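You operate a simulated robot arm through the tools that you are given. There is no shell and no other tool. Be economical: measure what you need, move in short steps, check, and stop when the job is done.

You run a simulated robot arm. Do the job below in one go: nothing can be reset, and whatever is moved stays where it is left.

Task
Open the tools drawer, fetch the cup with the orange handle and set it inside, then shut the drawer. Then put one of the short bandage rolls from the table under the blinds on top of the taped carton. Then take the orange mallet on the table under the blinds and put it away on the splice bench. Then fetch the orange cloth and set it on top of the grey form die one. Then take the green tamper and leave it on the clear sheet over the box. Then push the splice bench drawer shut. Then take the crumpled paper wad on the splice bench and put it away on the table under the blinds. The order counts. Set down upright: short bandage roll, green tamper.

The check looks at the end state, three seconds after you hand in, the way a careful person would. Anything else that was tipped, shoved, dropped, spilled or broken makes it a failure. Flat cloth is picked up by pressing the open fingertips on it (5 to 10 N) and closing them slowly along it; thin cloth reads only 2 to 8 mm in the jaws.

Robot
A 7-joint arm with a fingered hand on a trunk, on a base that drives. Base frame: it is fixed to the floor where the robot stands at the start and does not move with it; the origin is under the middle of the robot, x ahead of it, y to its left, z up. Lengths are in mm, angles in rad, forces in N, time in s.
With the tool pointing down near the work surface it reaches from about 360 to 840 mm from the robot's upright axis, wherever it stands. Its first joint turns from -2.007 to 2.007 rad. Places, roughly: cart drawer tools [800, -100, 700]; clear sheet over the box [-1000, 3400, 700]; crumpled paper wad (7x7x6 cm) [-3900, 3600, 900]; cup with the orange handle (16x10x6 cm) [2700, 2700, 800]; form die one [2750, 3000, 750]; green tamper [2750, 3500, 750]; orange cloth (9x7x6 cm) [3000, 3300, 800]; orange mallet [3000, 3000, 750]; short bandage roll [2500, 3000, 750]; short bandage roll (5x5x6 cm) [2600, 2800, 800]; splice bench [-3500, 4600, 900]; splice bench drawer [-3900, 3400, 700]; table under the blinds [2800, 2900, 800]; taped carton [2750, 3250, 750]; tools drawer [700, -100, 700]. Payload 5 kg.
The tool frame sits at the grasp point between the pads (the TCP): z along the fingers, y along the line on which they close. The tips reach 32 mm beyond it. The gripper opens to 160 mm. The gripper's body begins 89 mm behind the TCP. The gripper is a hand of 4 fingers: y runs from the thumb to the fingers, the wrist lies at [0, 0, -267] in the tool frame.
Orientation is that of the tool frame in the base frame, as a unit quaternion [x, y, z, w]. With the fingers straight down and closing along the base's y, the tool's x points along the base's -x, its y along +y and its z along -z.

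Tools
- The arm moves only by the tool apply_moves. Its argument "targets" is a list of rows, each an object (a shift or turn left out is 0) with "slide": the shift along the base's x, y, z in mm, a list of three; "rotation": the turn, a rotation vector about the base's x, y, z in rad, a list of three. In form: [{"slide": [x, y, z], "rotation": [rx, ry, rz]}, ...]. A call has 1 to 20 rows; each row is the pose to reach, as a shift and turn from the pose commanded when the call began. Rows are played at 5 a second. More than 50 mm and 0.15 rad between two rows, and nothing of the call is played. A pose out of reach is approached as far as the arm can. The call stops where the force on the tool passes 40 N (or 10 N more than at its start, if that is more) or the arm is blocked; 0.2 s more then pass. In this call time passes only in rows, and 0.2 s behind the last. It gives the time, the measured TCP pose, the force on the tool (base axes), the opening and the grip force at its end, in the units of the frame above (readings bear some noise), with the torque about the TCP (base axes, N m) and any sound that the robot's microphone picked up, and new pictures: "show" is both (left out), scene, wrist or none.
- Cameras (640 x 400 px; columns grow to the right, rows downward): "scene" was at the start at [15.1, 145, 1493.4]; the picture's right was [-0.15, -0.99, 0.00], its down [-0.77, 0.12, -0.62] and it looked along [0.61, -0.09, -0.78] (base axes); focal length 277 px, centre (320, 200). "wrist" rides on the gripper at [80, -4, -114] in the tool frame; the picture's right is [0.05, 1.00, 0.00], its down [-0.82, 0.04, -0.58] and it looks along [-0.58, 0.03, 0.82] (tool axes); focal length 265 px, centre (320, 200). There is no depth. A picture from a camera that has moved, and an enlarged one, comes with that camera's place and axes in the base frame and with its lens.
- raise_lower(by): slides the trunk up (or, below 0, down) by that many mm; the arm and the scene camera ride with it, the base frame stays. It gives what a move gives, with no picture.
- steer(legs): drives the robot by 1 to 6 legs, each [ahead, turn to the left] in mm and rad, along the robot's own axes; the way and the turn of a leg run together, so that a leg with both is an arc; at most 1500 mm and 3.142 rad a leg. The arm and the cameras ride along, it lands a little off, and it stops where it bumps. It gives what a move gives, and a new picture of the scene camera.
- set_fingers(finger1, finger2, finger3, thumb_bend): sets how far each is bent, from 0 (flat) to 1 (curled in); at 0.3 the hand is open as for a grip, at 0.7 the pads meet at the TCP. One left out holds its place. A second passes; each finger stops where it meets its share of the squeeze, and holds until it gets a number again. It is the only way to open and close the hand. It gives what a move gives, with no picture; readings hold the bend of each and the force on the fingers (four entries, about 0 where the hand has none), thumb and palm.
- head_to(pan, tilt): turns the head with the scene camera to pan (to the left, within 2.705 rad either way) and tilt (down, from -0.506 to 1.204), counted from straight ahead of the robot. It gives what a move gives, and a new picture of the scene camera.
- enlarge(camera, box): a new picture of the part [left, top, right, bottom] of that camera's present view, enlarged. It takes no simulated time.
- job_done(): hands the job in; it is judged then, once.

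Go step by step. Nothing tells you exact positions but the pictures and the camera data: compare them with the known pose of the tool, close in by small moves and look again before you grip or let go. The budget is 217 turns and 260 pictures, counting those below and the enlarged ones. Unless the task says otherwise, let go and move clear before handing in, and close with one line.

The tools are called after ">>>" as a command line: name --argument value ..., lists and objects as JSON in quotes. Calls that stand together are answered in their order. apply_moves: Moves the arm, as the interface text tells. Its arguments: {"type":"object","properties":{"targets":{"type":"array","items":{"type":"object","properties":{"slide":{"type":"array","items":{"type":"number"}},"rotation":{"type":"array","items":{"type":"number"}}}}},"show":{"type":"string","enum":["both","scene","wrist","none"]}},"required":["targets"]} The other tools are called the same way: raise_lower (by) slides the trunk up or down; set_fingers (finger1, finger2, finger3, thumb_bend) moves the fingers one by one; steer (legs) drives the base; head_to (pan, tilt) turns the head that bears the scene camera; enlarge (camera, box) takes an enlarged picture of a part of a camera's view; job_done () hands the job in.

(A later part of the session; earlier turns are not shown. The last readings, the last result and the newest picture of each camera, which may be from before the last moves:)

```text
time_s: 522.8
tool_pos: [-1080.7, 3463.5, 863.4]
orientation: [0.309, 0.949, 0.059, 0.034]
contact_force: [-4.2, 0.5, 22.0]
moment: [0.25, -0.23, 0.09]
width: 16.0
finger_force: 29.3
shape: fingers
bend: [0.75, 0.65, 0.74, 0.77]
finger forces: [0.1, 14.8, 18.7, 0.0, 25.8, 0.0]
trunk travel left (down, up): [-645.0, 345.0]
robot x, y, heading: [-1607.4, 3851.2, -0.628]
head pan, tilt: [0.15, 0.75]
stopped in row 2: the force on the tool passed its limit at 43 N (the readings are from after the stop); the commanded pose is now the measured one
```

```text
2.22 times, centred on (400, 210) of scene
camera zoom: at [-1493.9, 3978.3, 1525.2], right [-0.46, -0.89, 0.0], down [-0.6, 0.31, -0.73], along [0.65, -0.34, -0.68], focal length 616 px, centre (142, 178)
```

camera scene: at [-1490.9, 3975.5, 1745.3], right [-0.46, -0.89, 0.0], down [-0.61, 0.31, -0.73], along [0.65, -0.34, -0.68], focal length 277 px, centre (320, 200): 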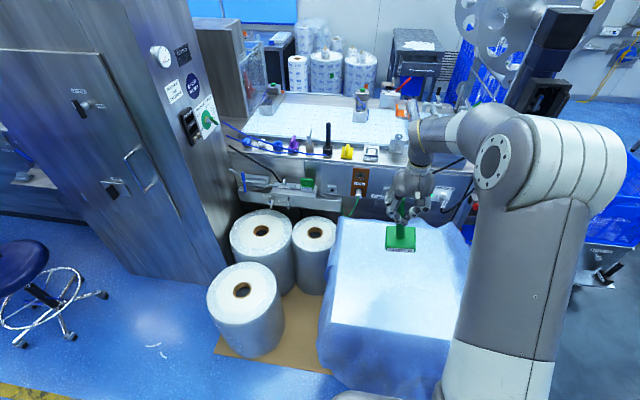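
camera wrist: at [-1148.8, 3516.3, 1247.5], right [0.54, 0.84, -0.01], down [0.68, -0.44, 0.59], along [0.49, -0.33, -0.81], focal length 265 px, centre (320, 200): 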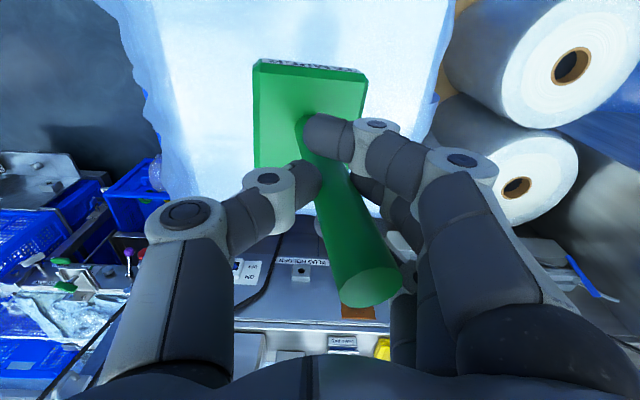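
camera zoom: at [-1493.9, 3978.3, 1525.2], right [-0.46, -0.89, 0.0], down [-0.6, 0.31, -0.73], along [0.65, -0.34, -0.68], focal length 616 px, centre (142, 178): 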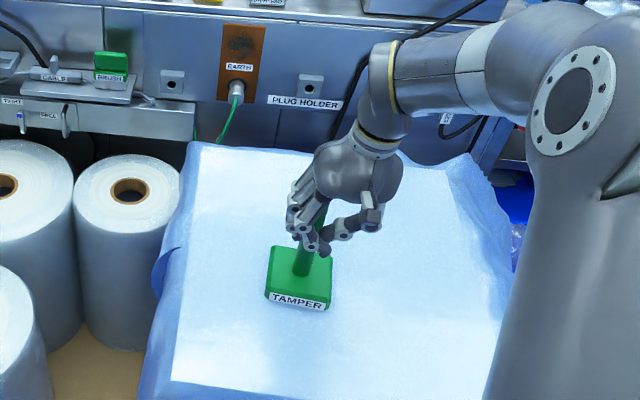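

The tamper rests on the sheet (top z≈716). I relieve and release slowly.

>>> apply_moves --targets '[{"slide": [0, 0, 3]}]' --show "none"

>>> set_fingers --finger1 0.62 --finger2 0.62 --finger3 0.62 --thumb_bend 0.67

>>> set_fingers --finger1 0.42 --finger2 0.42 --finger3 0.42 --thumb_bend 0.42

>>> enlarge --camera "scene" --box '[300, 120, 500, 300]'

>>> enlarge --camera "wrist" --box '[0, 0, 640, 400]'

```text
time_s: 523.2
tool_pos: [-1080.9, 3464.4, 864.0]
orientation: [0.309, 0.948, 0.061, 0.031]
contact_force: [-1.1, -2.3, 13.2]
moment: [0.17, -0.11, -0.01]
width: 16.0
finger_force: 29.4
shape: fingers
bend: [0.75, 0.65, 0.74, 0.77]
finger forces: [0.0, 13.5, 20.6, 0.0, 24.0, 0.0]
trunk travel left (down, up): [-645.0, 345.0]
robot x, y, heading: [-1608.3, 3853.6, -0.629]
head pan, tilt: [0.15, 0.75]
```

```text
time_s: 524.2
tool_pos: [-1079.8, 3465.0, 863.0]
orientation: [0.308, 0.949, 0.06, 0.031]
contact_force: [-1.1, 0.2, -1.5]
moment: [-0.02, -0.01, 0.0]
width: 38.6
finger_force: 0.9
shape: fingers
bend: [0.62, 0.61, 0.62, 0.67]
finger forces: [0.0, 0.9, 0.0, 0.0, 0.6, 0.1]
trunk travel left (down, up): [-645.0, 345.0]
robot x, y, heading: [-1607.2, 3850.3, -0.629]
head pan, tilt: [0.15, 0.75]
```

```text
time_s: 525.2
tool_pos: [-1079.4, 3464.3, 863.4]
orientation: [0.309, 0.949, 0.06, 0.031]
contact_force: [-0.1, -1.1, 0.7]
moment: [0.01, -0.01, 0.0]
width: 122.3
finger_force: 0.1
shape: fingers
bend: [0.42, 0.42, 0.42, 0.42]
finger forces: [0.1, 0.0, 0.0, 0.0, 0.0, 0.1]
trunk travel left (down, up): [-645.0, 345.0]
robot x, y, heading: [-1609.2, 3860.0, -0.627]
head pan, tilt: [0.15, 0.75]
```

```text
2.22 times, centred on (400, 210) of scene
camera zoom: at [-1491.8, 3976.9, 1525.3], right [-0.46, -0.89, 0.0], down [-0.61, 0.31, -0.73], along [0.65, -0.34, -0.68], focal length 616 px, centre (142, 178)
```

zoom: 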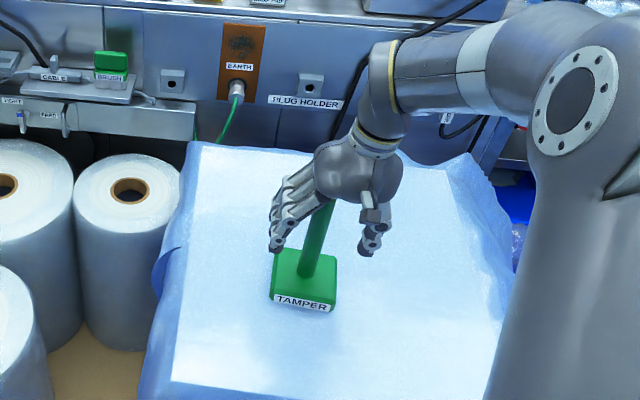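

```text
1.00 times, centred on (320, 200) of wrist (not enlarged: the box is as wide or as high as the picture)
camera zoom: at [-1158.0, 3498.6, 975.0], right [0.54, 0.83, 0.13], down [0.63, -0.5, 0.6], along [0.56, -0.24, -0.79], focal length 265 px, centre (320, 200)
```

zoom: 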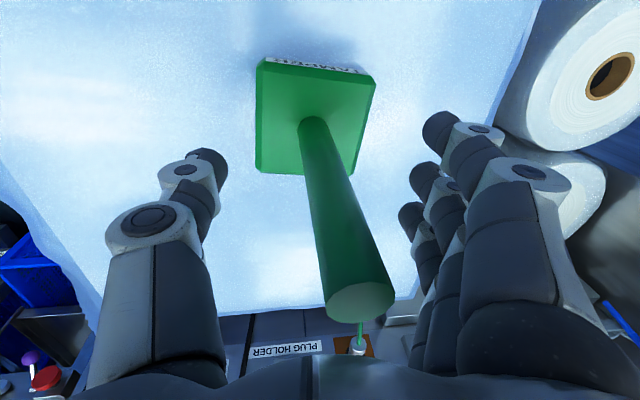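

It stands upright by itself. I withdraw upward along the hand's axis and check.

>>> apply_moves --targets '[{"slide": [-2, -2, 20]}, {"slide": [-5, -5, 50]}, {"slide": [-9, -9, 90]}, {"slide": [-13, -13, 135]}, {"slide": [-17, -17, 180]}]'

```text
time_s: 526.4
tool_pos: [-1097.2, 3445.4, 1045.2]
orientation: [0.309, 0.949, 0.06, 0.031]
contact_force: [0.2, -0.9, -0.3]
moment: [-0.01, 0.0, 0.02]
width: 122.4
finger_force: 0.1
shape: fingers
bend: [0.42, 0.42, 0.42, 0.42]
finger forces: [0.0, 0.1, 0.0, 0.1, 0.0, 0.1]
trunk travel left (down, up): [-645.0, 345.0]
robot x, y, heading: [-1611.8, 3850.0, -0.628]
head pan, tilt: [0.15, 0.75]
camera scene: at [-1492.1, 3977.2, 1525.3], right [-0.46, -0.89, 0.0], down [-0.61, 0.31, -0.73], along [0.65, -0.34, -0.68], focal length 277 px, centre (320, 200)
camera wrist: at [-1175.5, 3480.1, 1156.3], right [0.54, 0.83, 0.13], down [0.63, -0.5, 0.6], along [0.56, -0.24, -0.79], focal length 265 px, centre (320, 200)
```

scene: 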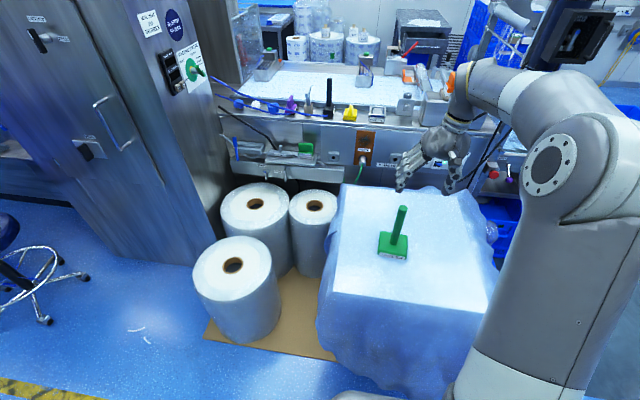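
wrist: 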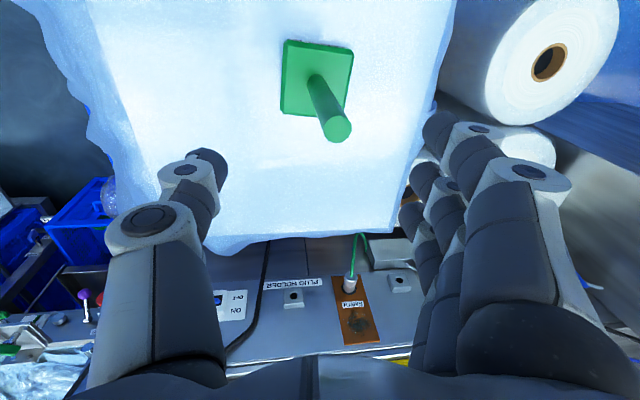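

The tamper stands upright on the sheet. I retract, level the hand, and drive to the splice bench drawer.

>>> apply_moves --targets '[{"slide": [-25, 25, 20], "rotation": [-0.029, 0.021, 0]}, {"slide": [-50, 50, 40], "rotation": [-0.058, 0.042, 0]}, {"slide": [-75, 75, 60], "rotation": [-0.087, 0.063, 0]}, {"slide": [-100, 100, 80], "rotation": [-0.116, 0.084, 0]}, {"slide": [-126, 125, 80], "rotation": [-0.116, 0.084, 0]}]' --show "none"

>>> steer --legs '[[-150, 0], [0, -1.895], [1500, 0], [325, 0], [0, -1.252]]'

>>> head_to --pan 0.1 --tilt 0.85

```text
time_s: 527.6
tool_pos: [-1223.4, 3572.5, 1126.0]
orientation: [0.308, 0.951, -0.008, 0.009]
contact_force: [0.0, 0.1, 0.1]
moment: [-0.04, -0.02, -0.01]
width: 122.8
finger_force: 0.0
shape: fingers
bend: [0.42, 0.42, 0.42, 0.42]
finger forces: [0.0, 0.0, 0.0, 0.0, 0.0, 0.0]
trunk travel left (down, up): [-645.0, 345.0]
robot x, y, heading: [-1611.5, 3853.0, -0.63]
head pan, tilt: [0.15, 0.75]
```

```text
time_s: 545.5
tool_pos: [-3616.8, 3141.9, 1124.3]
orientation: [0.951, -0.308, -0.009, -0.009]
contact_force: [-0.5, 0.8, -0.4]
moment: [-0.01, 0.01, 0.02]
width: 122.7
finger_force: 0.1
shape: fingers
bend: [0.42, 0.42, 0.42, 0.42]
finger forces: [0.0, 0.1, 0.1, 0.0, 0.0, 0.0]
trunk travel left (down, up): [-645.0, 345.0]
robot x, y, heading: [-3227.0, 2861.7, 2.512]
head pan, tilt: [0.15, 0.75]
camera scene: at [-3347.0, 2736.4, 1525.3], right [0.46, 0.89, 0.0], down [0.61, -0.31, -0.73], along [-0.65, 0.34, -0.68], focal length 277 px, centre (320, 200)
```

scene: 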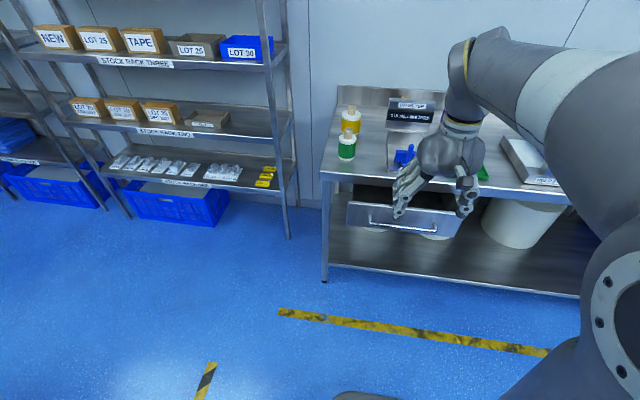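

```text
time_s: 546.2
tool_pos: [-3618.2, 3141.0, 1125.3]
orientation: [0.951, -0.308, -0.01, -0.009]
contact_force: [1.1, -1.0, -0.1]
moment: [0.02, -0.02, 0.01]
width: 122.6
finger_force: 0.1
shape: fingers
bend: [0.42, 0.42, 0.42, 0.42]
finger forces: [0.1, 0.0, 0.0, 0.0, 0.0, 0.0]
trunk travel left (down, up): [-645.0, 345.0]
robot x, y, heading: [-3229.7, 2865.8, 2.514]
head pan, tilt: [0.099, 0.85]
camera scene: at [-3341.0, 2737.6, 1517.3], right [0.5, 0.86, 0.0], down [0.65, -0.38, -0.66], along [-0.57, 0.33, -0.75], focal length 277 px, centre (320, 200)
```

scene: 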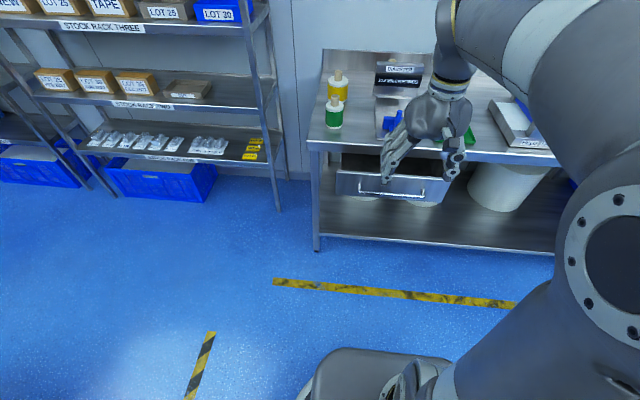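

The drawer front stands at V≈5125, z 650–756. I close the fist, lower the trunk, and pitch the hand forward for the push.

>>> set_fingers --finger1 0.7 --finger2 0.7 --finger3 0.7 --thumb_bend 0.7

>>> raise_lower --by -250

>>> apply_moves --targets '[{"slide": [-26, 19, -15], "rotation": [0.058, 0.079, 0]}, {"slide": [-51, 37, -29], "rotation": [0.116, 0.159, 0]}, {"slide": [-77, 56, -44], "rotation": [0.173, 0.238, 0]}, {"slide": [-103, 75, -58], "rotation": [0.231, 0.318, 0]}, {"slide": [-128, 93, -73], "rotation": [0.289, 0.397, 0]}, {"slide": [-154, 112, -88], "rotation": [0.347, 0.476, 0]}, {"slide": [-180, 131, -102], "rotation": [0.404, 0.556, 0]}, {"slide": [-205, 149, -117], "rotation": [0.462, 0.635, 0]}]'

```text
time_s: 547.2
tool_pos: [-3617.4, 3142.0, 1123.8]
orientation: [0.951, -0.308, -0.009, -0.009]
contact_force: [-0.3, 0.3, -0.3]
moment: [0.02, 0.0, 0.01]
width: 23.7
finger_force: 0.2
shape: fingers
bend: [0.7, 0.7, 0.7, 0.7]
finger forces: [0.0, 0.1, 0.0, 0.0, 0.1, 0.0]
trunk travel left (down, up): [-645.0, 345.0]
robot x, y, heading: [-3230.4, 2861.3, 2.508]
head pan, tilt: [0.099, 0.85]
```

```text
time_s: 549.8
tool_pos: [-3617.8, 3143.0, 873.9]
orientation: [0.951, -0.308, -0.009, -0.009]
contact_force: [-0.2, -1.0, -0.5]
moment: [0.04, 0.0, 0.02]
width: 23.9
finger_force: 0.0
shape: fingers
bend: [0.7, 0.7, 0.7, 0.7]
finger forces: [0.1, 0.0, 0.0, 0.1, 0.0, 0.0]
trunk travel left (down, up): [-395.0, 595.0]
robot x, y, heading: [-3233.4, 2862.4, 2.515]
head pan, tilt: [0.099, 0.85]
```

```text
time_s: 551.6
tool_pos: [-3824.4, 3289.6, 755.9]
orientation: [0.874, -0.285, -0.372, -0.126]
contact_force: [0.9, -1.0, 0.6]
moment: [-0.03, -0.02, -0.06]
width: 23.9
finger_force: 0.2
shape: fingers
bend: [0.7, 0.7, 0.7, 0.7]
finger forces: [0.0, 0.1, 0.0, 0.1, 0.3, 0.1]
trunk travel left (down, up): [-395.0, 595.0]
robot x, y, heading: [-3231.4, 2861.5, 2.516]
head pan, tilt: [0.099, 0.85]
camera scene: at [-3340.7, 2737.4, 1267.3], right [0.5, 0.86, 0.0], down [0.65, -0.38, -0.66], along [-0.57, 0.33, -0.75], focal length 277 px, centre (320, 200)
camera wrist: at [-3710.5, 3212.6, 777.6], right [-0.56, -0.82, -0.05], down [-0.15, 0.05, 0.99], along [-0.81, 0.56, -0.15], focal length 265 px, centre (320, 200)
```

scene: 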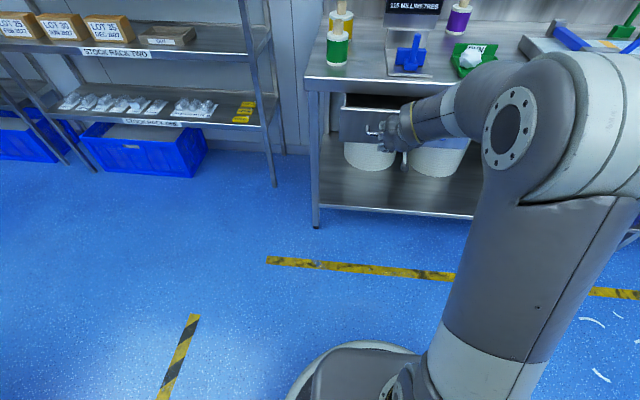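
wrist: 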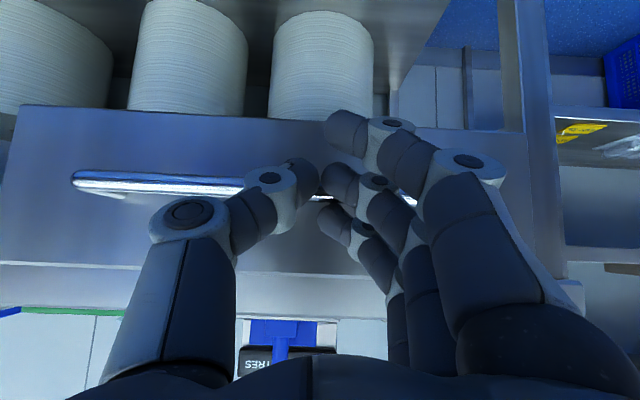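

The drawer panel spans z≈666–801 with the bar at 741. I shift to its centre, rise 19 mm, and push slowly.

>>> apply_moves --targets '[{"slide": [12, 16, 10]}, {"slide": [24, 32, 19]}, {"slide": [8, 44, 19]}, {"slide": [-8, 55, 19]}, {"slide": [-20, 64, 19]}, {"slide": [-32, 73, 19]}, {"slide": [-44, 82, 19]}]'

```text
time_s: 553.2
tool_pos: [-3866.2, 3373.4, 776.7]
orientation: [0.874, -0.286, -0.372, -0.127]
contact_force: [-0.4, 0.8, -0.2]
moment: [0.03, 0.01, -0.01]
width: 23.3
finger_force: 0.1
shape: fingers
bend: [0.7, 0.7, 0.7, 0.7]
finger forces: [0.1, 0.1, 0.0, 0.0, 0.2, 0.1]
trunk travel left (down, up): [-395.0, 595.0]
robot x, y, heading: [-3230.7, 2857.1, 2.514]
head pan, tilt: [0.099, 0.85]
camera scene: at [-3340.8, 2737.6, 1267.3], right [0.5, 0.86, 0.0], down [0.65, -0.38, -0.66], along [-0.57, 0.33, -0.75], focal length 277 px, centre (320, 200)
camera wrist: at [-3753.4, 3295.9, 797.6], right [-0.56, -0.82, -0.05], down [-0.15, 0.05, 0.99], along [-0.81, 0.56, -0.15], focal length 265 px, centre (320, 200)
```

scene: 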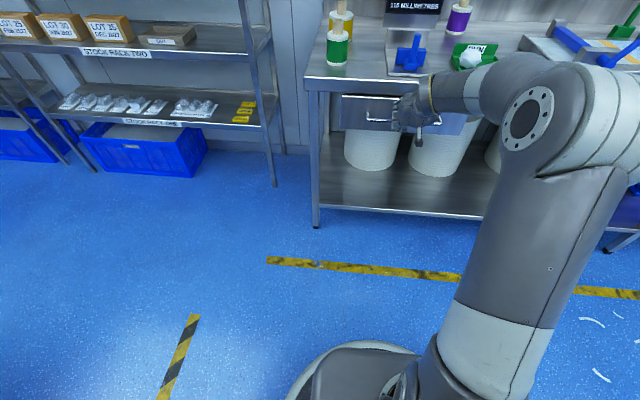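
wrist: 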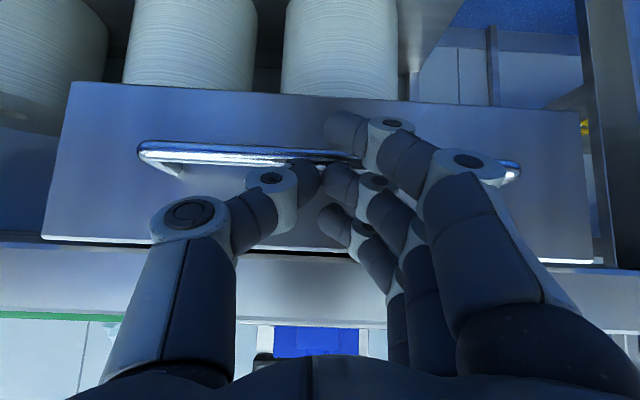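

The drawer is moving in. I continue to the stop.

>>> apply_moves --targets '[{"slide": [-12, 9, 0]}, {"slide": [-24, 18, 0]}, {"slide": [-32, 24, 0]}, {"slide": [-40, 30, 0]}, {"slide": [-48, 36, 0]}, {"slide": [-56, 41, 0]}]'

```text
time_s: 554.0
tool_pos: [-3893.6, 3390.4, 774.7]
orientation: [0.876, -0.286, -0.369, -0.124]
contact_force: [19.7, -14.9, 12.4]
moment: [0.29, -0.02, 0.3]
width: 22.8
finger_force: 19.2
shape: fingers
bend: [0.7, 0.7, 0.72, 0.71]
finger forces: [1.4, 3.1, 23.5, 0.0, 11.7, 0.1]
trunk travel left (down, up): [-395.0, 595.0]
robot x, y, heading: [-3229.5, 2857.8, 2.517]
head pan, tilt: [0.099, 0.85]
stopped in row 3: the force on the tool passed its limit at 54 N (the readings are from after the stop); the commanded pose is now the measured one
camera scene: at [-3337.6, 2735.0, 1267.5], right [0.5, 0.86, 0.0], down [0.65, -0.38, -0.66], along [-0.57, 0.33, -0.75], focal length 277 px, centre (320, 200)
camera wrist: at [-3780.0, 3312.8, 798.5], right [-0.56, -0.83, -0.04], down [-0.15, 0.05, 0.99], along [-0.81, 0.56, -0.16], focal length 265 px, centre (320, 200)
```

scene: 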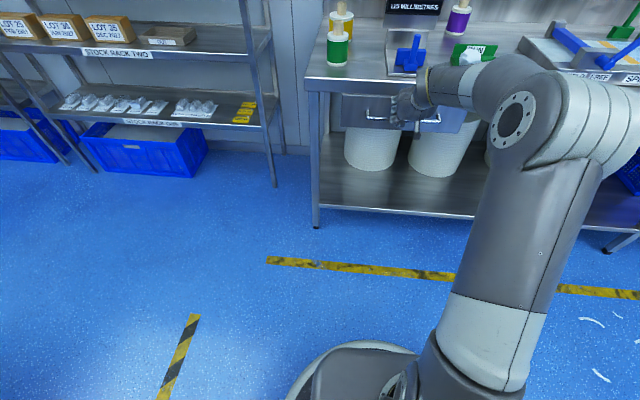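
wrist: 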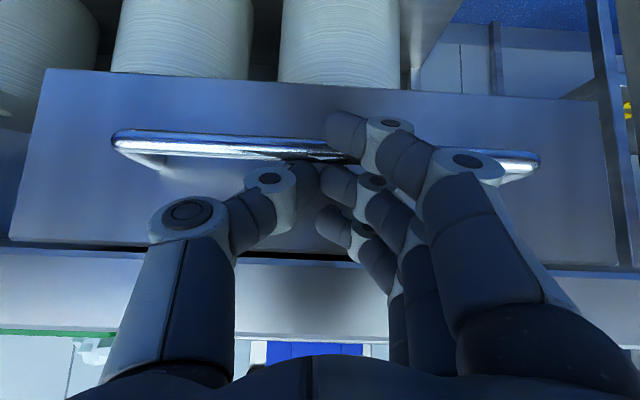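

It reached a hard stop. I back off and check the drawer.

>>> apply_moves --targets '[{"slide": [24, -18, 0]}, {"slide": [48, -36, 0]}, {"slide": [73, -54, 0]}, {"slide": [97, -71, 0]}, {"slide": [130, -95, 0]}, {"slide": [165, -120, 0]}]' --show "wrist"

>>> enlarge --camera "scene" --box '[290, 40, 490, 180]'

```text
time_s: 555.4
tool_pos: [-3734.6, 3268.5, 775.5]
orientation: [0.876, -0.281, -0.372, -0.125]
contact_force: [-9.8, -15.0, 38.0]
moment: [0.07, 0.97, 0.65]
width: 22.0
finger_force: 26.3
shape: fingers
bend: [0.7, 0.7, 0.71, 0.71]
finger forces: [0.1, 22.8, 12.9, 0.0, 16.7, 0.0]
trunk travel left (down, up): [-395.0, 595.0]
robot x, y, heading: [-3232.1, 2860.2, 2.515]
head pan, tilt: [0.099, 0.85]
camera wrist: at [-3620.3, 3193.2, 797.7], right [-0.55, -0.83, -0.05], down [-0.15, 0.05, 0.99], along [-0.82, 0.55, -0.15], focal length 265 px, centre (320, 200)
```

wrist: 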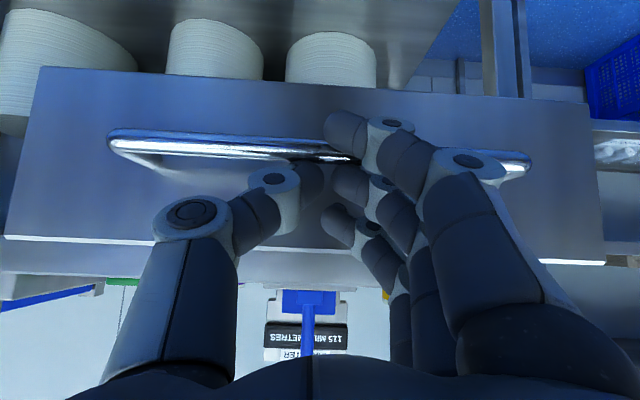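

```text
2.86 times, centred on (390, 110) of scene
camera zoom: at [-3338.6, 2734.6, 1267.5], right [0.5, 0.86, 0.0], down [0.65, -0.38, -0.66], along [-0.57, 0.33, -0.75], focal length 792 px, centre (120, 457)
```

zoom: 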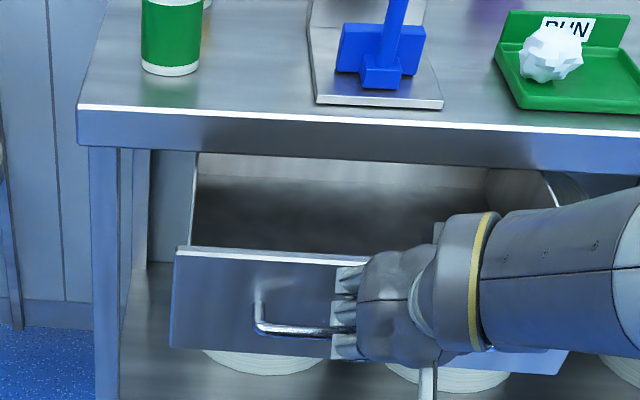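

The closed fingers hooked the bar and pulled the drawer back out. I open the hand to free it.

>>> set_fingers --finger1 0.4 --finger2 0.4 --finger3 0.4 --thumb_bend 0.4

>>> enlarge --camera "wrist" --box '[0, 0, 640, 400]'

>>> enlarge --camera "scene" --box '[290, 40, 490, 180]'

```text
time_s: 556.4
tool_pos: [-3731.0, 3274.0, 777.0]
orientation: [0.874, -0.285, -0.372, -0.127]
contact_force: [-1.6, -5.1, 44.7]
moment: [0.71, 0.54, 0.46]
width: 78.4
finger_force: 30.1
shape: fingers
bend: [0.41, 0.72, 0.72, 0.66]
finger forces: [0.4, 10.5, 12.0, 0.1, 36.6, 0.0]
trunk travel left (down, up): [-395.0, 595.0]
robot x, y, heading: [-3230.0, 2863.6, 2.516]
head pan, tilt: [0.099, 0.85]
```

```text
1.00 times, centred on (320, 200) of wrist (not enlarged: the box is as wide or as high as the picture)
camera zoom: at [-3617.4, 3197.2, 798.2], right [-0.56, -0.83, -0.05], down [-0.15, 0.04, 0.99], along [-0.81, 0.56, -0.15], focal length 265 px, centre (320, 200)
```

zoom: 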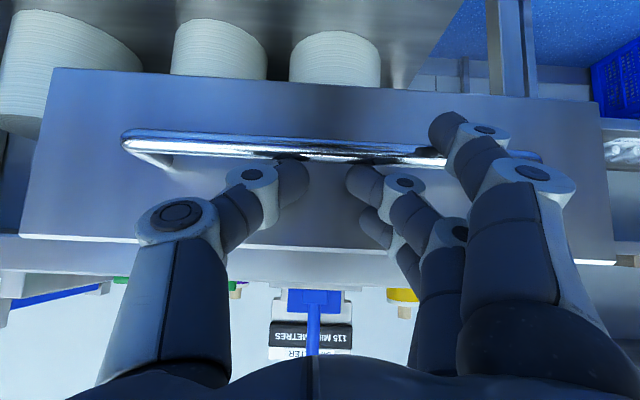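

```text
2.86 times, centred on (390, 110) of scene
camera zoom: at [-3338.1, 2734.6, 1267.4], right [0.5, 0.86, 0.0], down [0.65, -0.38, -0.66], along [-0.57, 0.33, -0.75], focal length 792 px, centre (120, 457)
```

zoom: 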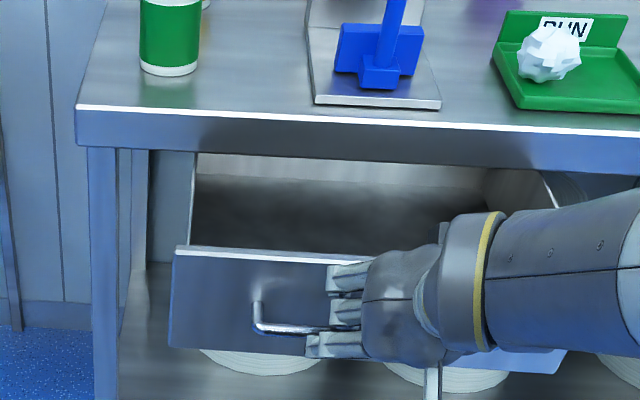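

The finger tips sit behind the bar from above. I lift straight up, slightly forward, to unhook.

>>> apply_moves --targets '[{"slide": [-6, 4, 12]}, {"slide": [-6, 4, 26]}, {"slide": [-6, 4, 42]}, {"slide": [-6, 4, 60]}]' --show "wrist"

>>> enlarge --camera "scene" --box '[290, 40, 490, 180]'

```text
time_s: 557.4
tool_pos: [-3736.6, 3276.6, 831.7]
orientation: [0.876, -0.286, -0.367, -0.123]
contact_force: [0.2, 0.1, 0.4]
moment: [-0.02, -0.02, 0.04]
width: 130.8
finger_force: 0.1
shape: fingers
bend: [0.4, 0.4, 0.4, 0.4]
finger forces: [0.0, 0.0, 0.0, 0.1, 0.0, 0.0]
trunk travel left (down, up): [-395.0, 595.0]
robot x, y, heading: [-3228.7, 2864.2, 2.513]
head pan, tilt: [0.099, 0.85]
camera wrist: at [-3623.9, 3199.0, 854.7], right [-0.56, -0.83, -0.04], down [-0.16, 0.06, 0.99], along [-0.81, 0.56, -0.16], focal length 265 px, centre (320, 200)
```

wrist: 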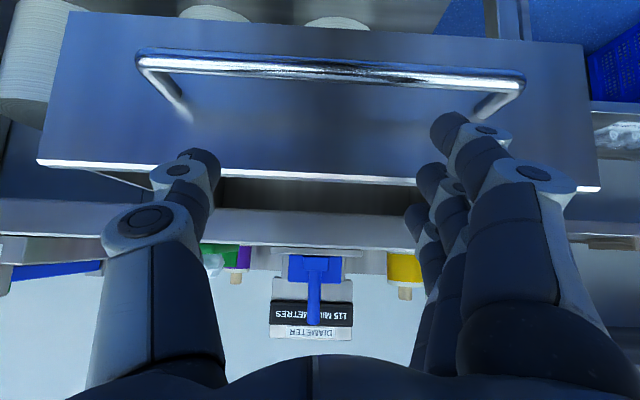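

```text
2.86 times, centred on (390, 110) of scene
camera zoom: at [-3340.6, 2737.3, 1267.2], right [0.5, 0.86, 0.0], down [0.65, -0.38, -0.66], along [-0.57, 0.33, -0.75], focal length 792 px, centre (120, 457)
```

zoom: 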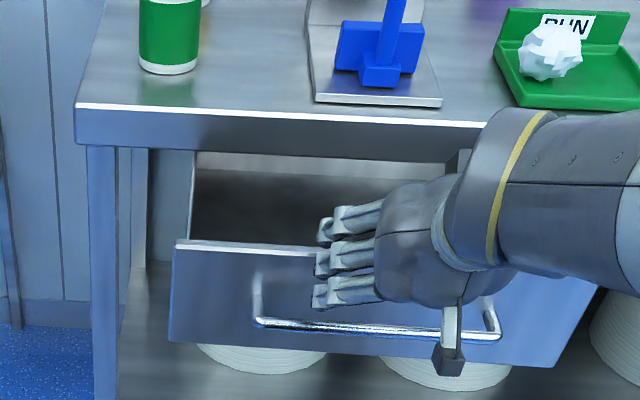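

Freed. I'll retreat, curl into a tight fist so nothing can hook, and push on the bar itself.

>>> apply_moves --targets '[{"slide": [20, -15, 20]}, {"slide": [40, -30, 30]}, {"slide": [70, -51, 30]}, {"slide": [100, -73, 30]}, {"slide": [110, -80, 0]}, {"slide": [110, -80, -40]}, {"slide": [110, -80, -80]}]' --show "none"

>>> set_fingers --finger1 1.0 --finger2 1.0 --finger3 1.0 --thumb_bend 0.9

>>> enlarge --camera "wrist" --box '[0, 0, 640, 400]'

>>> enlarge --camera "scene" --box '[290, 40, 490, 180]'

```text
time_s: 559.0
tool_pos: [-3627.8, 3194.6, 747.7]
orientation: [0.877, -0.284, -0.366, -0.124]
contact_force: [-1.5, 0.6, -1.2]
moment: [0.0, -0.09, -0.03]
width: 131.3
finger_force: 0.0
shape: fingers
bend: [0.4, 0.4, 0.4, 0.4]
finger forces: [0.0, 0.0, 0.0, 0.0, 0.1, 0.0]
out of reach, approached as far as the arm can: row 4, 5
trunk travel left (down, up): [-395.0, 595.0]
robot x, y, heading: [-3230.7, 2859.0, 2.513]
head pan, tilt: [0.099, 0.85]
```

```text
time_s: 560.0
tool_pos: [-3623.1, 3197.4, 752.4]
orientation: [0.876, -0.287, -0.367, -0.123]
contact_force: [0.3, 0.1, 0.1]
moment: [0.01, 0.01, 0.0]
width: 46.8
finger_force: 0.0
shape: fingers
bend: [1.0, 0.75, 1.0, 0.89]
finger forces: [0.1, 0.0, 0.0, 0.0, 0.0, 0.0]
trunk travel left (down, up): [-395.0, 595.0]
robot x, y, heading: [-3227.6, 2862.0, 2.521]
head pan, tilt: [0.099, 0.85]
```

```text
1.00 times, centred on (320, 200) of wrist (not enlarged: the box is as wide or as high as the picture)
camera zoom: at [-3511.4, 3119.8, 775.1], right [-0.56, -0.83, -0.04], down [-0.16, 0.06, 0.99], along [-0.81, 0.56, -0.16], focal length 265 px, centre (320, 200)
```

zoom: 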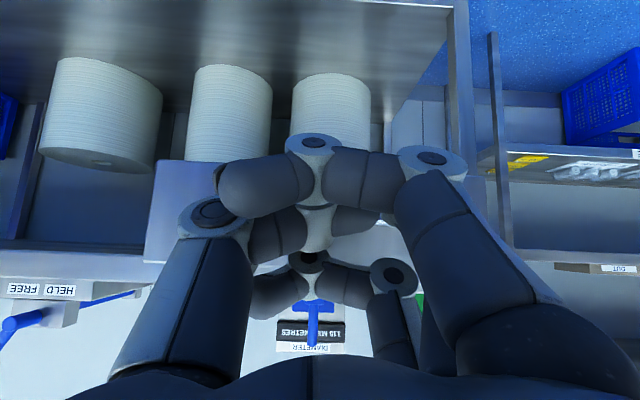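

```text
2.86 times, centred on (390, 110) of scene
camera zoom: at [-3340.5, 2737.2, 1267.6], right [0.5, 0.86, 0.0], down [0.65, -0.38, -0.66], along [-0.57, 0.33, -0.75], focal length 792 px, centre (120, 457)
```

zoom: 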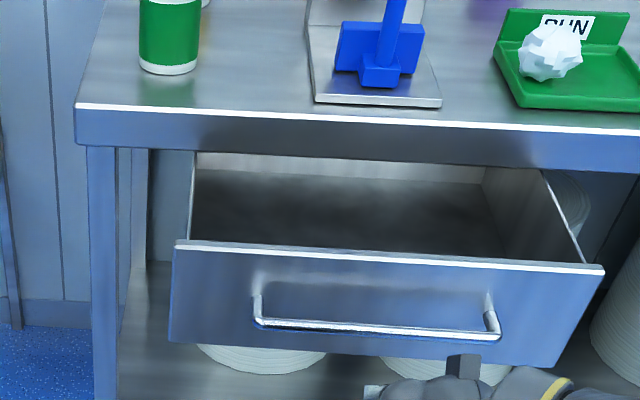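

A compact fist. I push on the bar toward the bench.

>>> apply_moves --targets '[{"slide": [-20, 15, 0]}, {"slide": [-40, 30, 0]}, {"slide": [-60, 44, 0]}, {"slide": [-81, 59, 0]}, {"slide": [-101, 74, 0]}, {"slide": [-121, 89, 0]}, {"slide": [-141, 104, 0]}, {"slide": [-161, 118, 0]}, {"slide": [-181, 133, 0]}]' --show "both"

```text
time_s: 562.2
tool_pos: [-3898.8, 3178.9, 754.1]
orientation: [0.906, -0.168, -0.379, -0.081]
contact_force: [0.1, -0.4, -0.2]
moment: [0.04, -0.02, -0.02]
width: 46.8
finger_force: 0.0
shape: fingers
bend: [1.0, 0.76, 1.0, 0.9]
finger forces: [0.1, 0.0, 0.1, 0.1, 0.1, 0.1]
out of reach, approached as far as the arm can: row 5, 6, 7
trunk travel left (down, up): [-395.0, 595.0]
robot x, y, heading: [-3229.2, 2860.9, 2.511]
head pan, tilt: [0.099, 0.85]
stopped in row 9: the arm was blocked; the commanded pose is now the measured one
camera scene: at [-3340.6, 2736.8, 1267.2], right [0.5, 0.86, 0.0], down [0.65, -0.38, -0.66], along [-0.57, 0.33, -0.75], focal length 277 px, centre (320, 200)
camera wrist: at [-3770.7, 3133.4, 776.4], right [-0.33, -0.94, -0.05], down [-0.17, 0.0, 0.99], along [-0.93, 0.33, -0.16], focal length 265 px, centre (320, 200)
```

scene: 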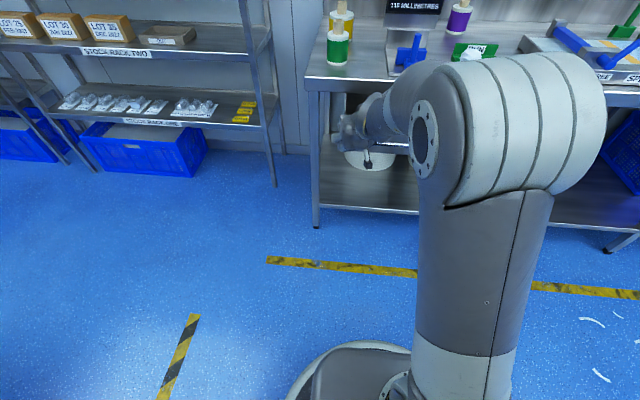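
wrist: 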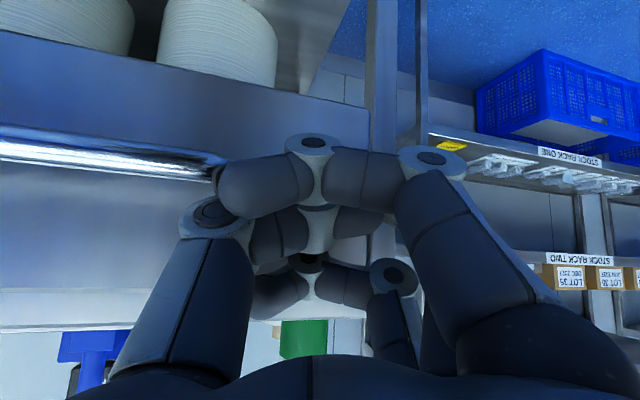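

The arm wandered in a poor posture and stopped. I retreat and will redo this with a higher trunk.

>>> apply_moves --targets '[{"slide": [16, -12, 0]}, {"slide": [32, -24, 0]}, {"slide": [56, -41, 0]}, {"slide": [81, -59, 0]}, {"slide": [105, -77, 0]}, {"slide": [129, -95, 0]}]' --show "scene"

>>> enlarge --camera "scene" --box '[290, 40, 490, 180]'

```text
time_s: 563.6
tool_pos: [-3771.3, 3084.6, 752.6]
orientation: [0.906, -0.172, -0.379, -0.078]
contact_force: [0.0, 0.0, 0.1]
moment: [0.0, 0.03, -0.01]
width: 46.8
finger_force: 0.1
shape: fingers
bend: [1.0, 0.76, 1.0, 0.9]
finger forces: [0.0, 0.1, 0.1, 0.0, 0.0, 0.1]
trunk travel left (down, up): [-395.0, 595.0]
robot x, y, heading: [-3233.6, 2863.0, 2.513]
head pan, tilt: [0.099, 0.85]
camera scene: at [-3340.7, 2737.4, 1267.3], right [0.5, 0.86, 0.0], down [0.65, -0.38, -0.66], along [-0.57, 0.33, -0.75], focal length 277 px, centre (320, 200)
```

scene: 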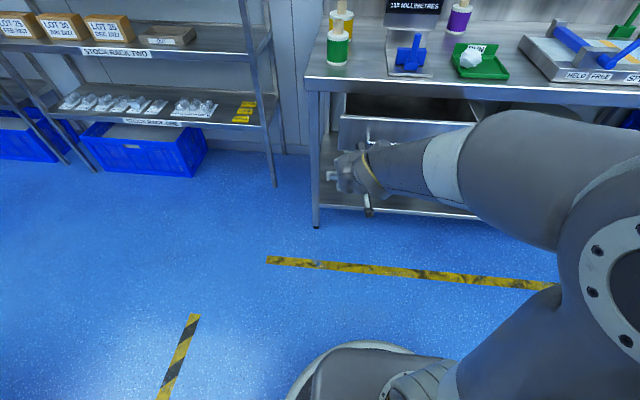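

```text
2.86 times, centred on (390, 110) of scene
camera zoom: at [-3340.7, 2737.4, 1267.3], right [0.5, 0.86, 0.0], down [0.65, -0.38, -0.66], along [-0.57, 0.33, -0.75], focal length 792 px, centre (120, 457)
```

zoom: 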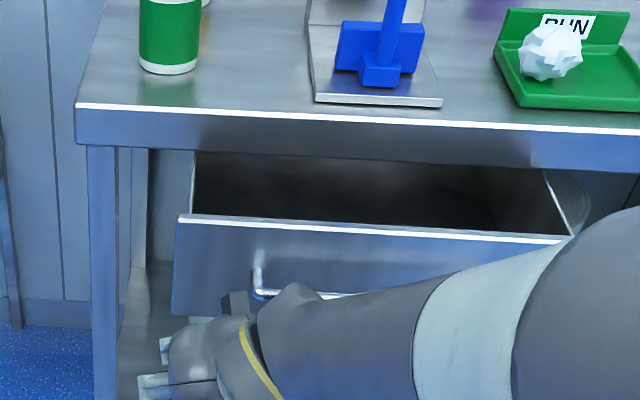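

The drawer is partly in again. I raise the trunk and go back to the neutral hand-down posture first.

>>> raise_lower --by 260

>>> apply_moves --targets '[{"slide": [22, 9, 0], "rotation": [-0.043, -0.105, 0]}, {"slide": [43, 17, 0], "rotation": [-0.087, -0.21, 0]}, {"slide": [65, 26, 0], "rotation": [-0.13, -0.315, 0]}, {"slide": [87, 34, 0], "rotation": [-0.173, -0.42, 0]}, {"slide": [109, 43, 0], "rotation": [-0.216, -0.525, 0]}, {"slide": [130, 51, 0], "rotation": [-0.26, -0.63, 0]}, {"slide": [152, 60, 0], "rotation": [-0.303, -0.735, 0]}]' --show "none"

>>> apply_moves --targets '[{"rotation": [0, 0, -0.125]}, {"rotation": [0, 0, -0.25]}]' --show "scene"

```text
time_s: 566.2
tool_pos: [-3771.7, 3086.0, 1013.6]
orientation: [0.906, -0.168, -0.379, -0.08]
contact_force: [0.2, 0.7, -0.8]
moment: [0.0, -0.02, 0.03]
width: 47.0
finger_force: 0.1
shape: fingers
bend: [1.0, 0.76, 1.0, 0.9]
finger forces: [0.1, 0.0, 0.0, 0.0, 0.0, 0.0]
trunk travel left (down, up): [-655.0, 335.0]
robot x, y, heading: [-3229.6, 2860.9, 2.519]
head pan, tilt: [0.099, 0.85]
```

```text
time_s: 567.9
tool_pos: [-3620.1, 3144.6, 1014.4]
orientation: [0.983, -0.182, 0.0, 0.001]
contact_force: [-0.4, 0.0, -0.2]
moment: [0.04, 0.01, 0.0]
width: 46.9
finger_force: 0.1
shape: fingers
bend: [1.0, 0.76, 1.0, 0.9]
finger forces: [0.0, 0.1, 0.0, 0.0, 0.0, 0.0]
trunk travel left (down, up): [-655.0, 335.0]
robot x, y, heading: [-3231.7, 2863.2, 2.515]
head pan, tilt: [0.099, 0.85]
```

```text
time_s: 568.5
tool_pos: [-3618.1, 3145.7, 1013.8]
orientation: [0.953, -0.304, 0.0, 0.0]
contact_force: [-0.8, 0.7, 0.2]
moment: [-0.01, 0.01, 0.01]
width: 47.0
finger_force: 0.1
shape: fingers
bend: [1.0, 0.76, 1.0, 0.9]
finger forces: [0.1, 0.1, 0.0, 0.0, 0.1, 0.0]
trunk travel left (down, up): [-655.0, 335.0]
robot x, y, heading: [-3231.1, 2859.6, 2.513]
head pan, tilt: [0.099, 0.85]
camera scene: at [-3340.6, 2737.3, 1527.3], right [0.5, 0.86, 0.0], down [0.65, -0.38, -0.66], along [-0.57, 0.33, -0.75], focal length 277 px, centre (320, 200)
```

scene: 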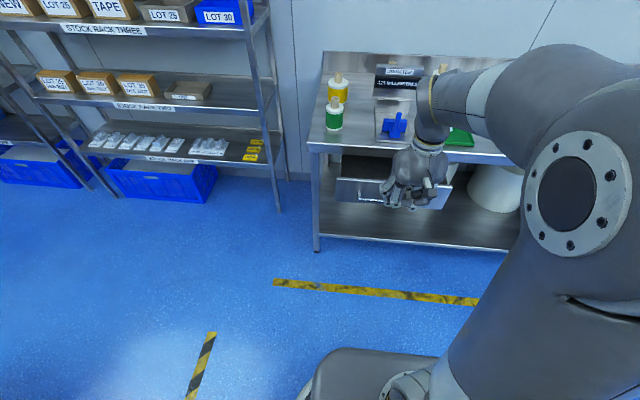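

>>> apply_moves --targets '[{"slide": [-3, 5, -33], "rotation": [0.058, 0.079, 0]}, {"slide": [-5, 10, -66], "rotation": [0.116, 0.159, 0]}, {"slide": [-8, 15, -98], "rotation": [0.173, 0.238, 0]}, {"slide": [-10, 20, -131], "rotation": [0.231, 0.318, 0]}, {"slide": [-13, 25, -164], "rotation": [0.289, 0.397, 0]}, {"slide": [-15, 30, -196], "rotation": [0.347, 0.476, 0]}, {"slide": [-18, 35, -229], "rotation": [0.404, 0.556, 0]}, {"slide": [-20, 40, -262], "rotation": [0.462, 0.635, 0]}]' --show "wrist"

>>> apply_moves --targets '[{"slide": [-20, 15, 0]}, {"slide": [-40, 30, 0]}, {"slide": [-60, 44, 0]}, {"slide": [-81, 59, 0]}, {"slide": [-101, 74, 0]}, {"slide": [-121, 89, 0]}]' --show "both"

```text
time_s: 570.2
tool_pos: [-3641.5, 3188.9, 748.0]
orientation: [0.88, -0.28, -0.364, -0.12]
contact_force: [-0.1, 0.7, 0.2]
moment: [-0.05, -0.01, -0.04]
width: 47.2
finger_force: 0.1
shape: fingers
bend: [1.0, 0.76, 1.0, 0.9]
finger forces: [0.1, 0.0, 0.0, 0.0, 0.0, 0.0]
out of reach, approached as far as the arm can: row 7, 8
trunk travel left (down, up): [-655.0, 335.0]
robot x, y, heading: [-3229.9, 2859.5, 2.516]
head pan, tilt: [0.099, 0.85]
camera wrist: at [-3528.0, 3114.1, 772.6], right [-0.55, -0.83, -0.04], down [-0.17, 0.06, 0.98], along [-0.82, 0.55, -0.17], focal length 265 px, centre (320, 200)
```

wrist: 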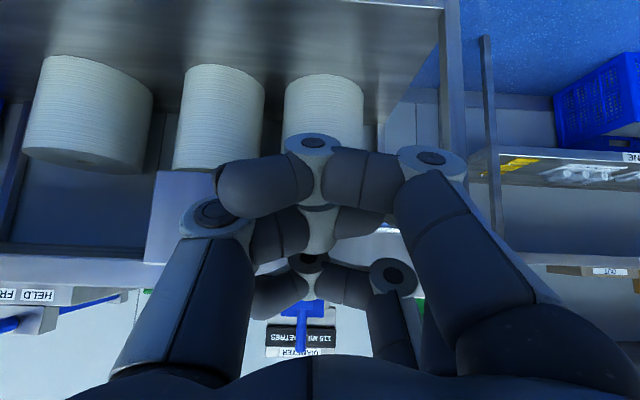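

```text
time_s: 571.6
tool_pos: [-3763.7, 3277.7, 749.5]
orientation: [0.88, -0.281, -0.363, -0.121]
contact_force: [0.2, 0.2, 0.1]
moment: [0.03, -0.01, 0.0]
width: 47.1
finger_force: 0.1
shape: fingers
bend: [1.0, 0.76, 1.0, 0.9]
finger forces: [0.0, 0.0, 0.0, 0.0, 0.0, 0.0]
trunk travel left (down, up): [-655.0, 335.0]
robot x, y, heading: [-3230.8, 2859.0, 2.516]
head pan, tilt: [0.099, 0.85]
camera scene: at [-3340.7, 2737.2, 1527.3], right [0.5, 0.86, 0.0], down [0.65, -0.38, -0.66], along [-0.57, 0.33, -0.75], focal length 277 px, centre (320, 200)
camera wrist: at [-3650.3, 3202.5, 773.2], right [-0.55, -0.83, -0.04], down [-0.17, 0.06, 0.98], along [-0.82, 0.55, -0.17], focal length 265 px, centre (320, 200)
```

scene: 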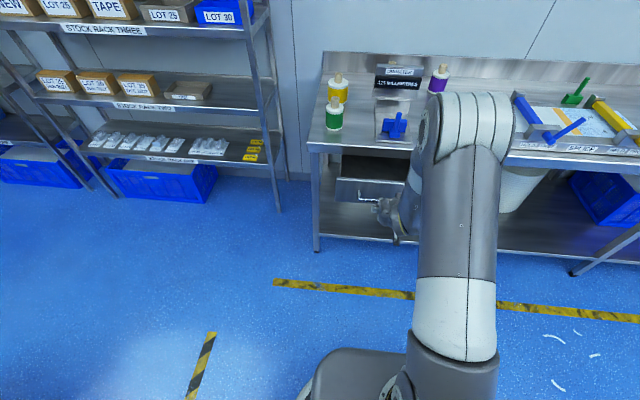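
wrist: 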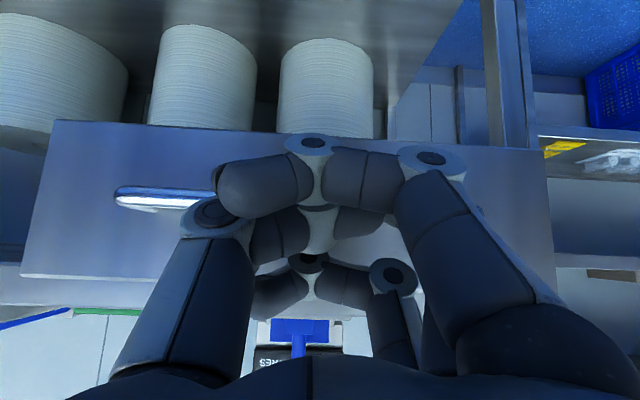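

Good posture now. I continue pushing.

>>> apply_moves --targets '[{"slide": [-16, 12, 0]}, {"slide": [-32, 24, 0]}, {"slide": [-48, 36, 0]}, {"slide": [-64, 47, 0]}, {"slide": [-81, 59, 0]}, {"slide": [-97, 71, 0]}, {"slide": [-113, 83, 0]}, {"slide": [-129, 95, 0]}, {"slide": [-145, 107, 0]}, {"slide": [-161, 118, 0]}, {"slide": [-177, 130, 0]}]' --show "both"

```text
time_s: 573.6
tool_pos: [-3894.5, 3378.2, 738.7]
orientation: [0.884, -0.282, -0.353, -0.119]
contact_force: [5.3, -2.4, -2.9]
moment: [0.09, -0.06, 0.25]
width: 47.1
finger_force: 1.8
shape: fingers
bend: [1.0, 0.84, 1.0, 0.93]
finger forces: [0.0, 3.0, 0.1, 0.0, 0.0, 0.0]
trunk travel left (down, up): [-655.0, 335.0]
robot x, y, heading: [-3226.9, 2860.3, 2.512]
head pan, tilt: [0.099, 0.85]
stopped in row 9: the force on the tool passed its limit at 46 N (the readings are from after the stop); the commanded pose is now the measured one
camera scene: at [-3340.3, 2737.1, 1527.4], right [0.5, 0.86, 0.0], down [0.65, -0.38, -0.66], along [-0.57, 0.33, -0.75], focal length 277 px, centre (320, 200)
camera wrist: at [-3782.8, 3302.6, 765.9], right [-0.55, -0.83, -0.05], down [-0.19, 0.07, 0.98], along [-0.81, 0.55, -0.19], focal length 265 px, centre (320, 200)
```

scene: 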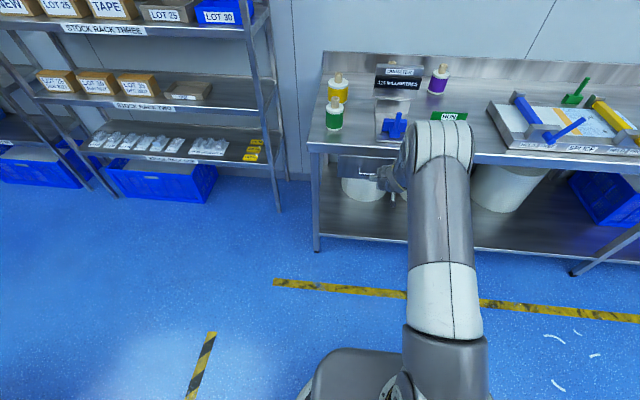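
wrist: 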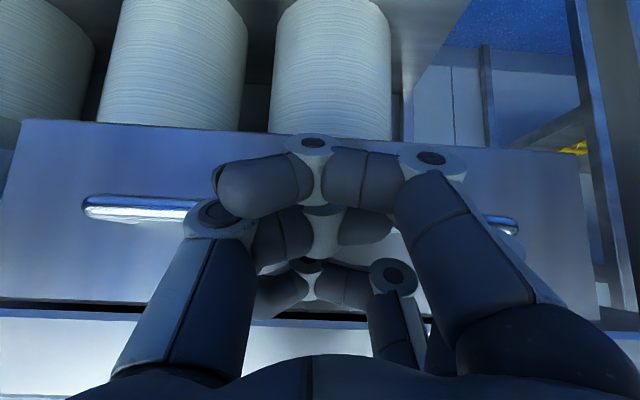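

It hit the stop. I retreat a little and check the fist isn't hooked.

>>> apply_moves --targets '[{"slide": [12, -9, 4]}, {"slide": [24, -18, 8]}, {"slide": [40, -30, 10]}]' --show "wrist"

>>> enlarge --camera "scene" --box '[290, 100, 450, 230]'

```text
time_s: 574.5
tool_pos: [-3856.5, 3348.9, 750.0]
orientation: [0.884, -0.281, -0.355, -0.12]
contact_force: [0.2, 0.5, 0.0]
moment: [-0.02, 0.03, -0.04]
width: 47.3
finger_force: 0.1
shape: fingers
bend: [1.0, 0.83, 1.0, 0.93]
finger forces: [0.1, 0.0, 0.0, 0.1, 0.0, 0.1]
trunk travel left (down, up): [-655.0, 335.0]
robot x, y, heading: [-3227.0, 2860.4, 2.517]
head pan, tilt: [0.099, 0.85]
camera wrist: at [-3743.6, 3273.4, 776.7], right [-0.55, -0.83, -0.05], down [-0.18, 0.07, 0.98], along [-0.81, 0.55, -0.19], focal length 265 px, centre (320, 200)
```

wrist: 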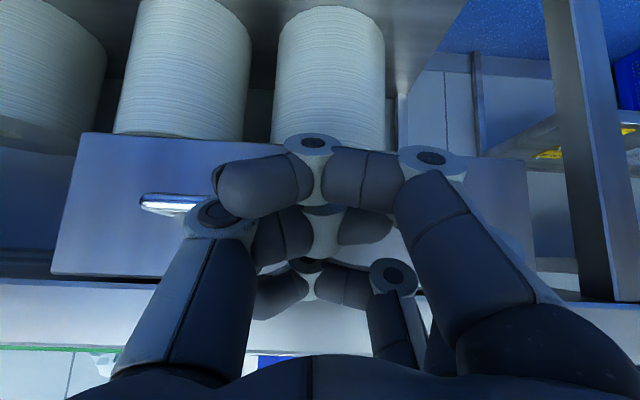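

```text
3.08 times, centred on (370, 165) of scene
camera zoom: at [-3340.1, 2736.9, 1527.3], right [0.5, 0.86, 0.0], down [0.65, -0.38, -0.66], along [-0.57, 0.33, -0.75], focal length 853 px, centre (166, 308)
```

zoom: 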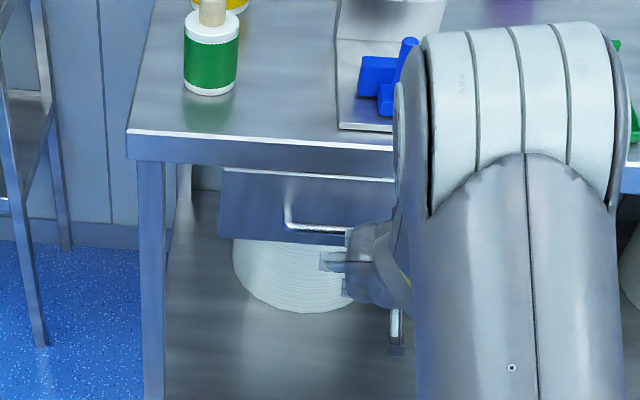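

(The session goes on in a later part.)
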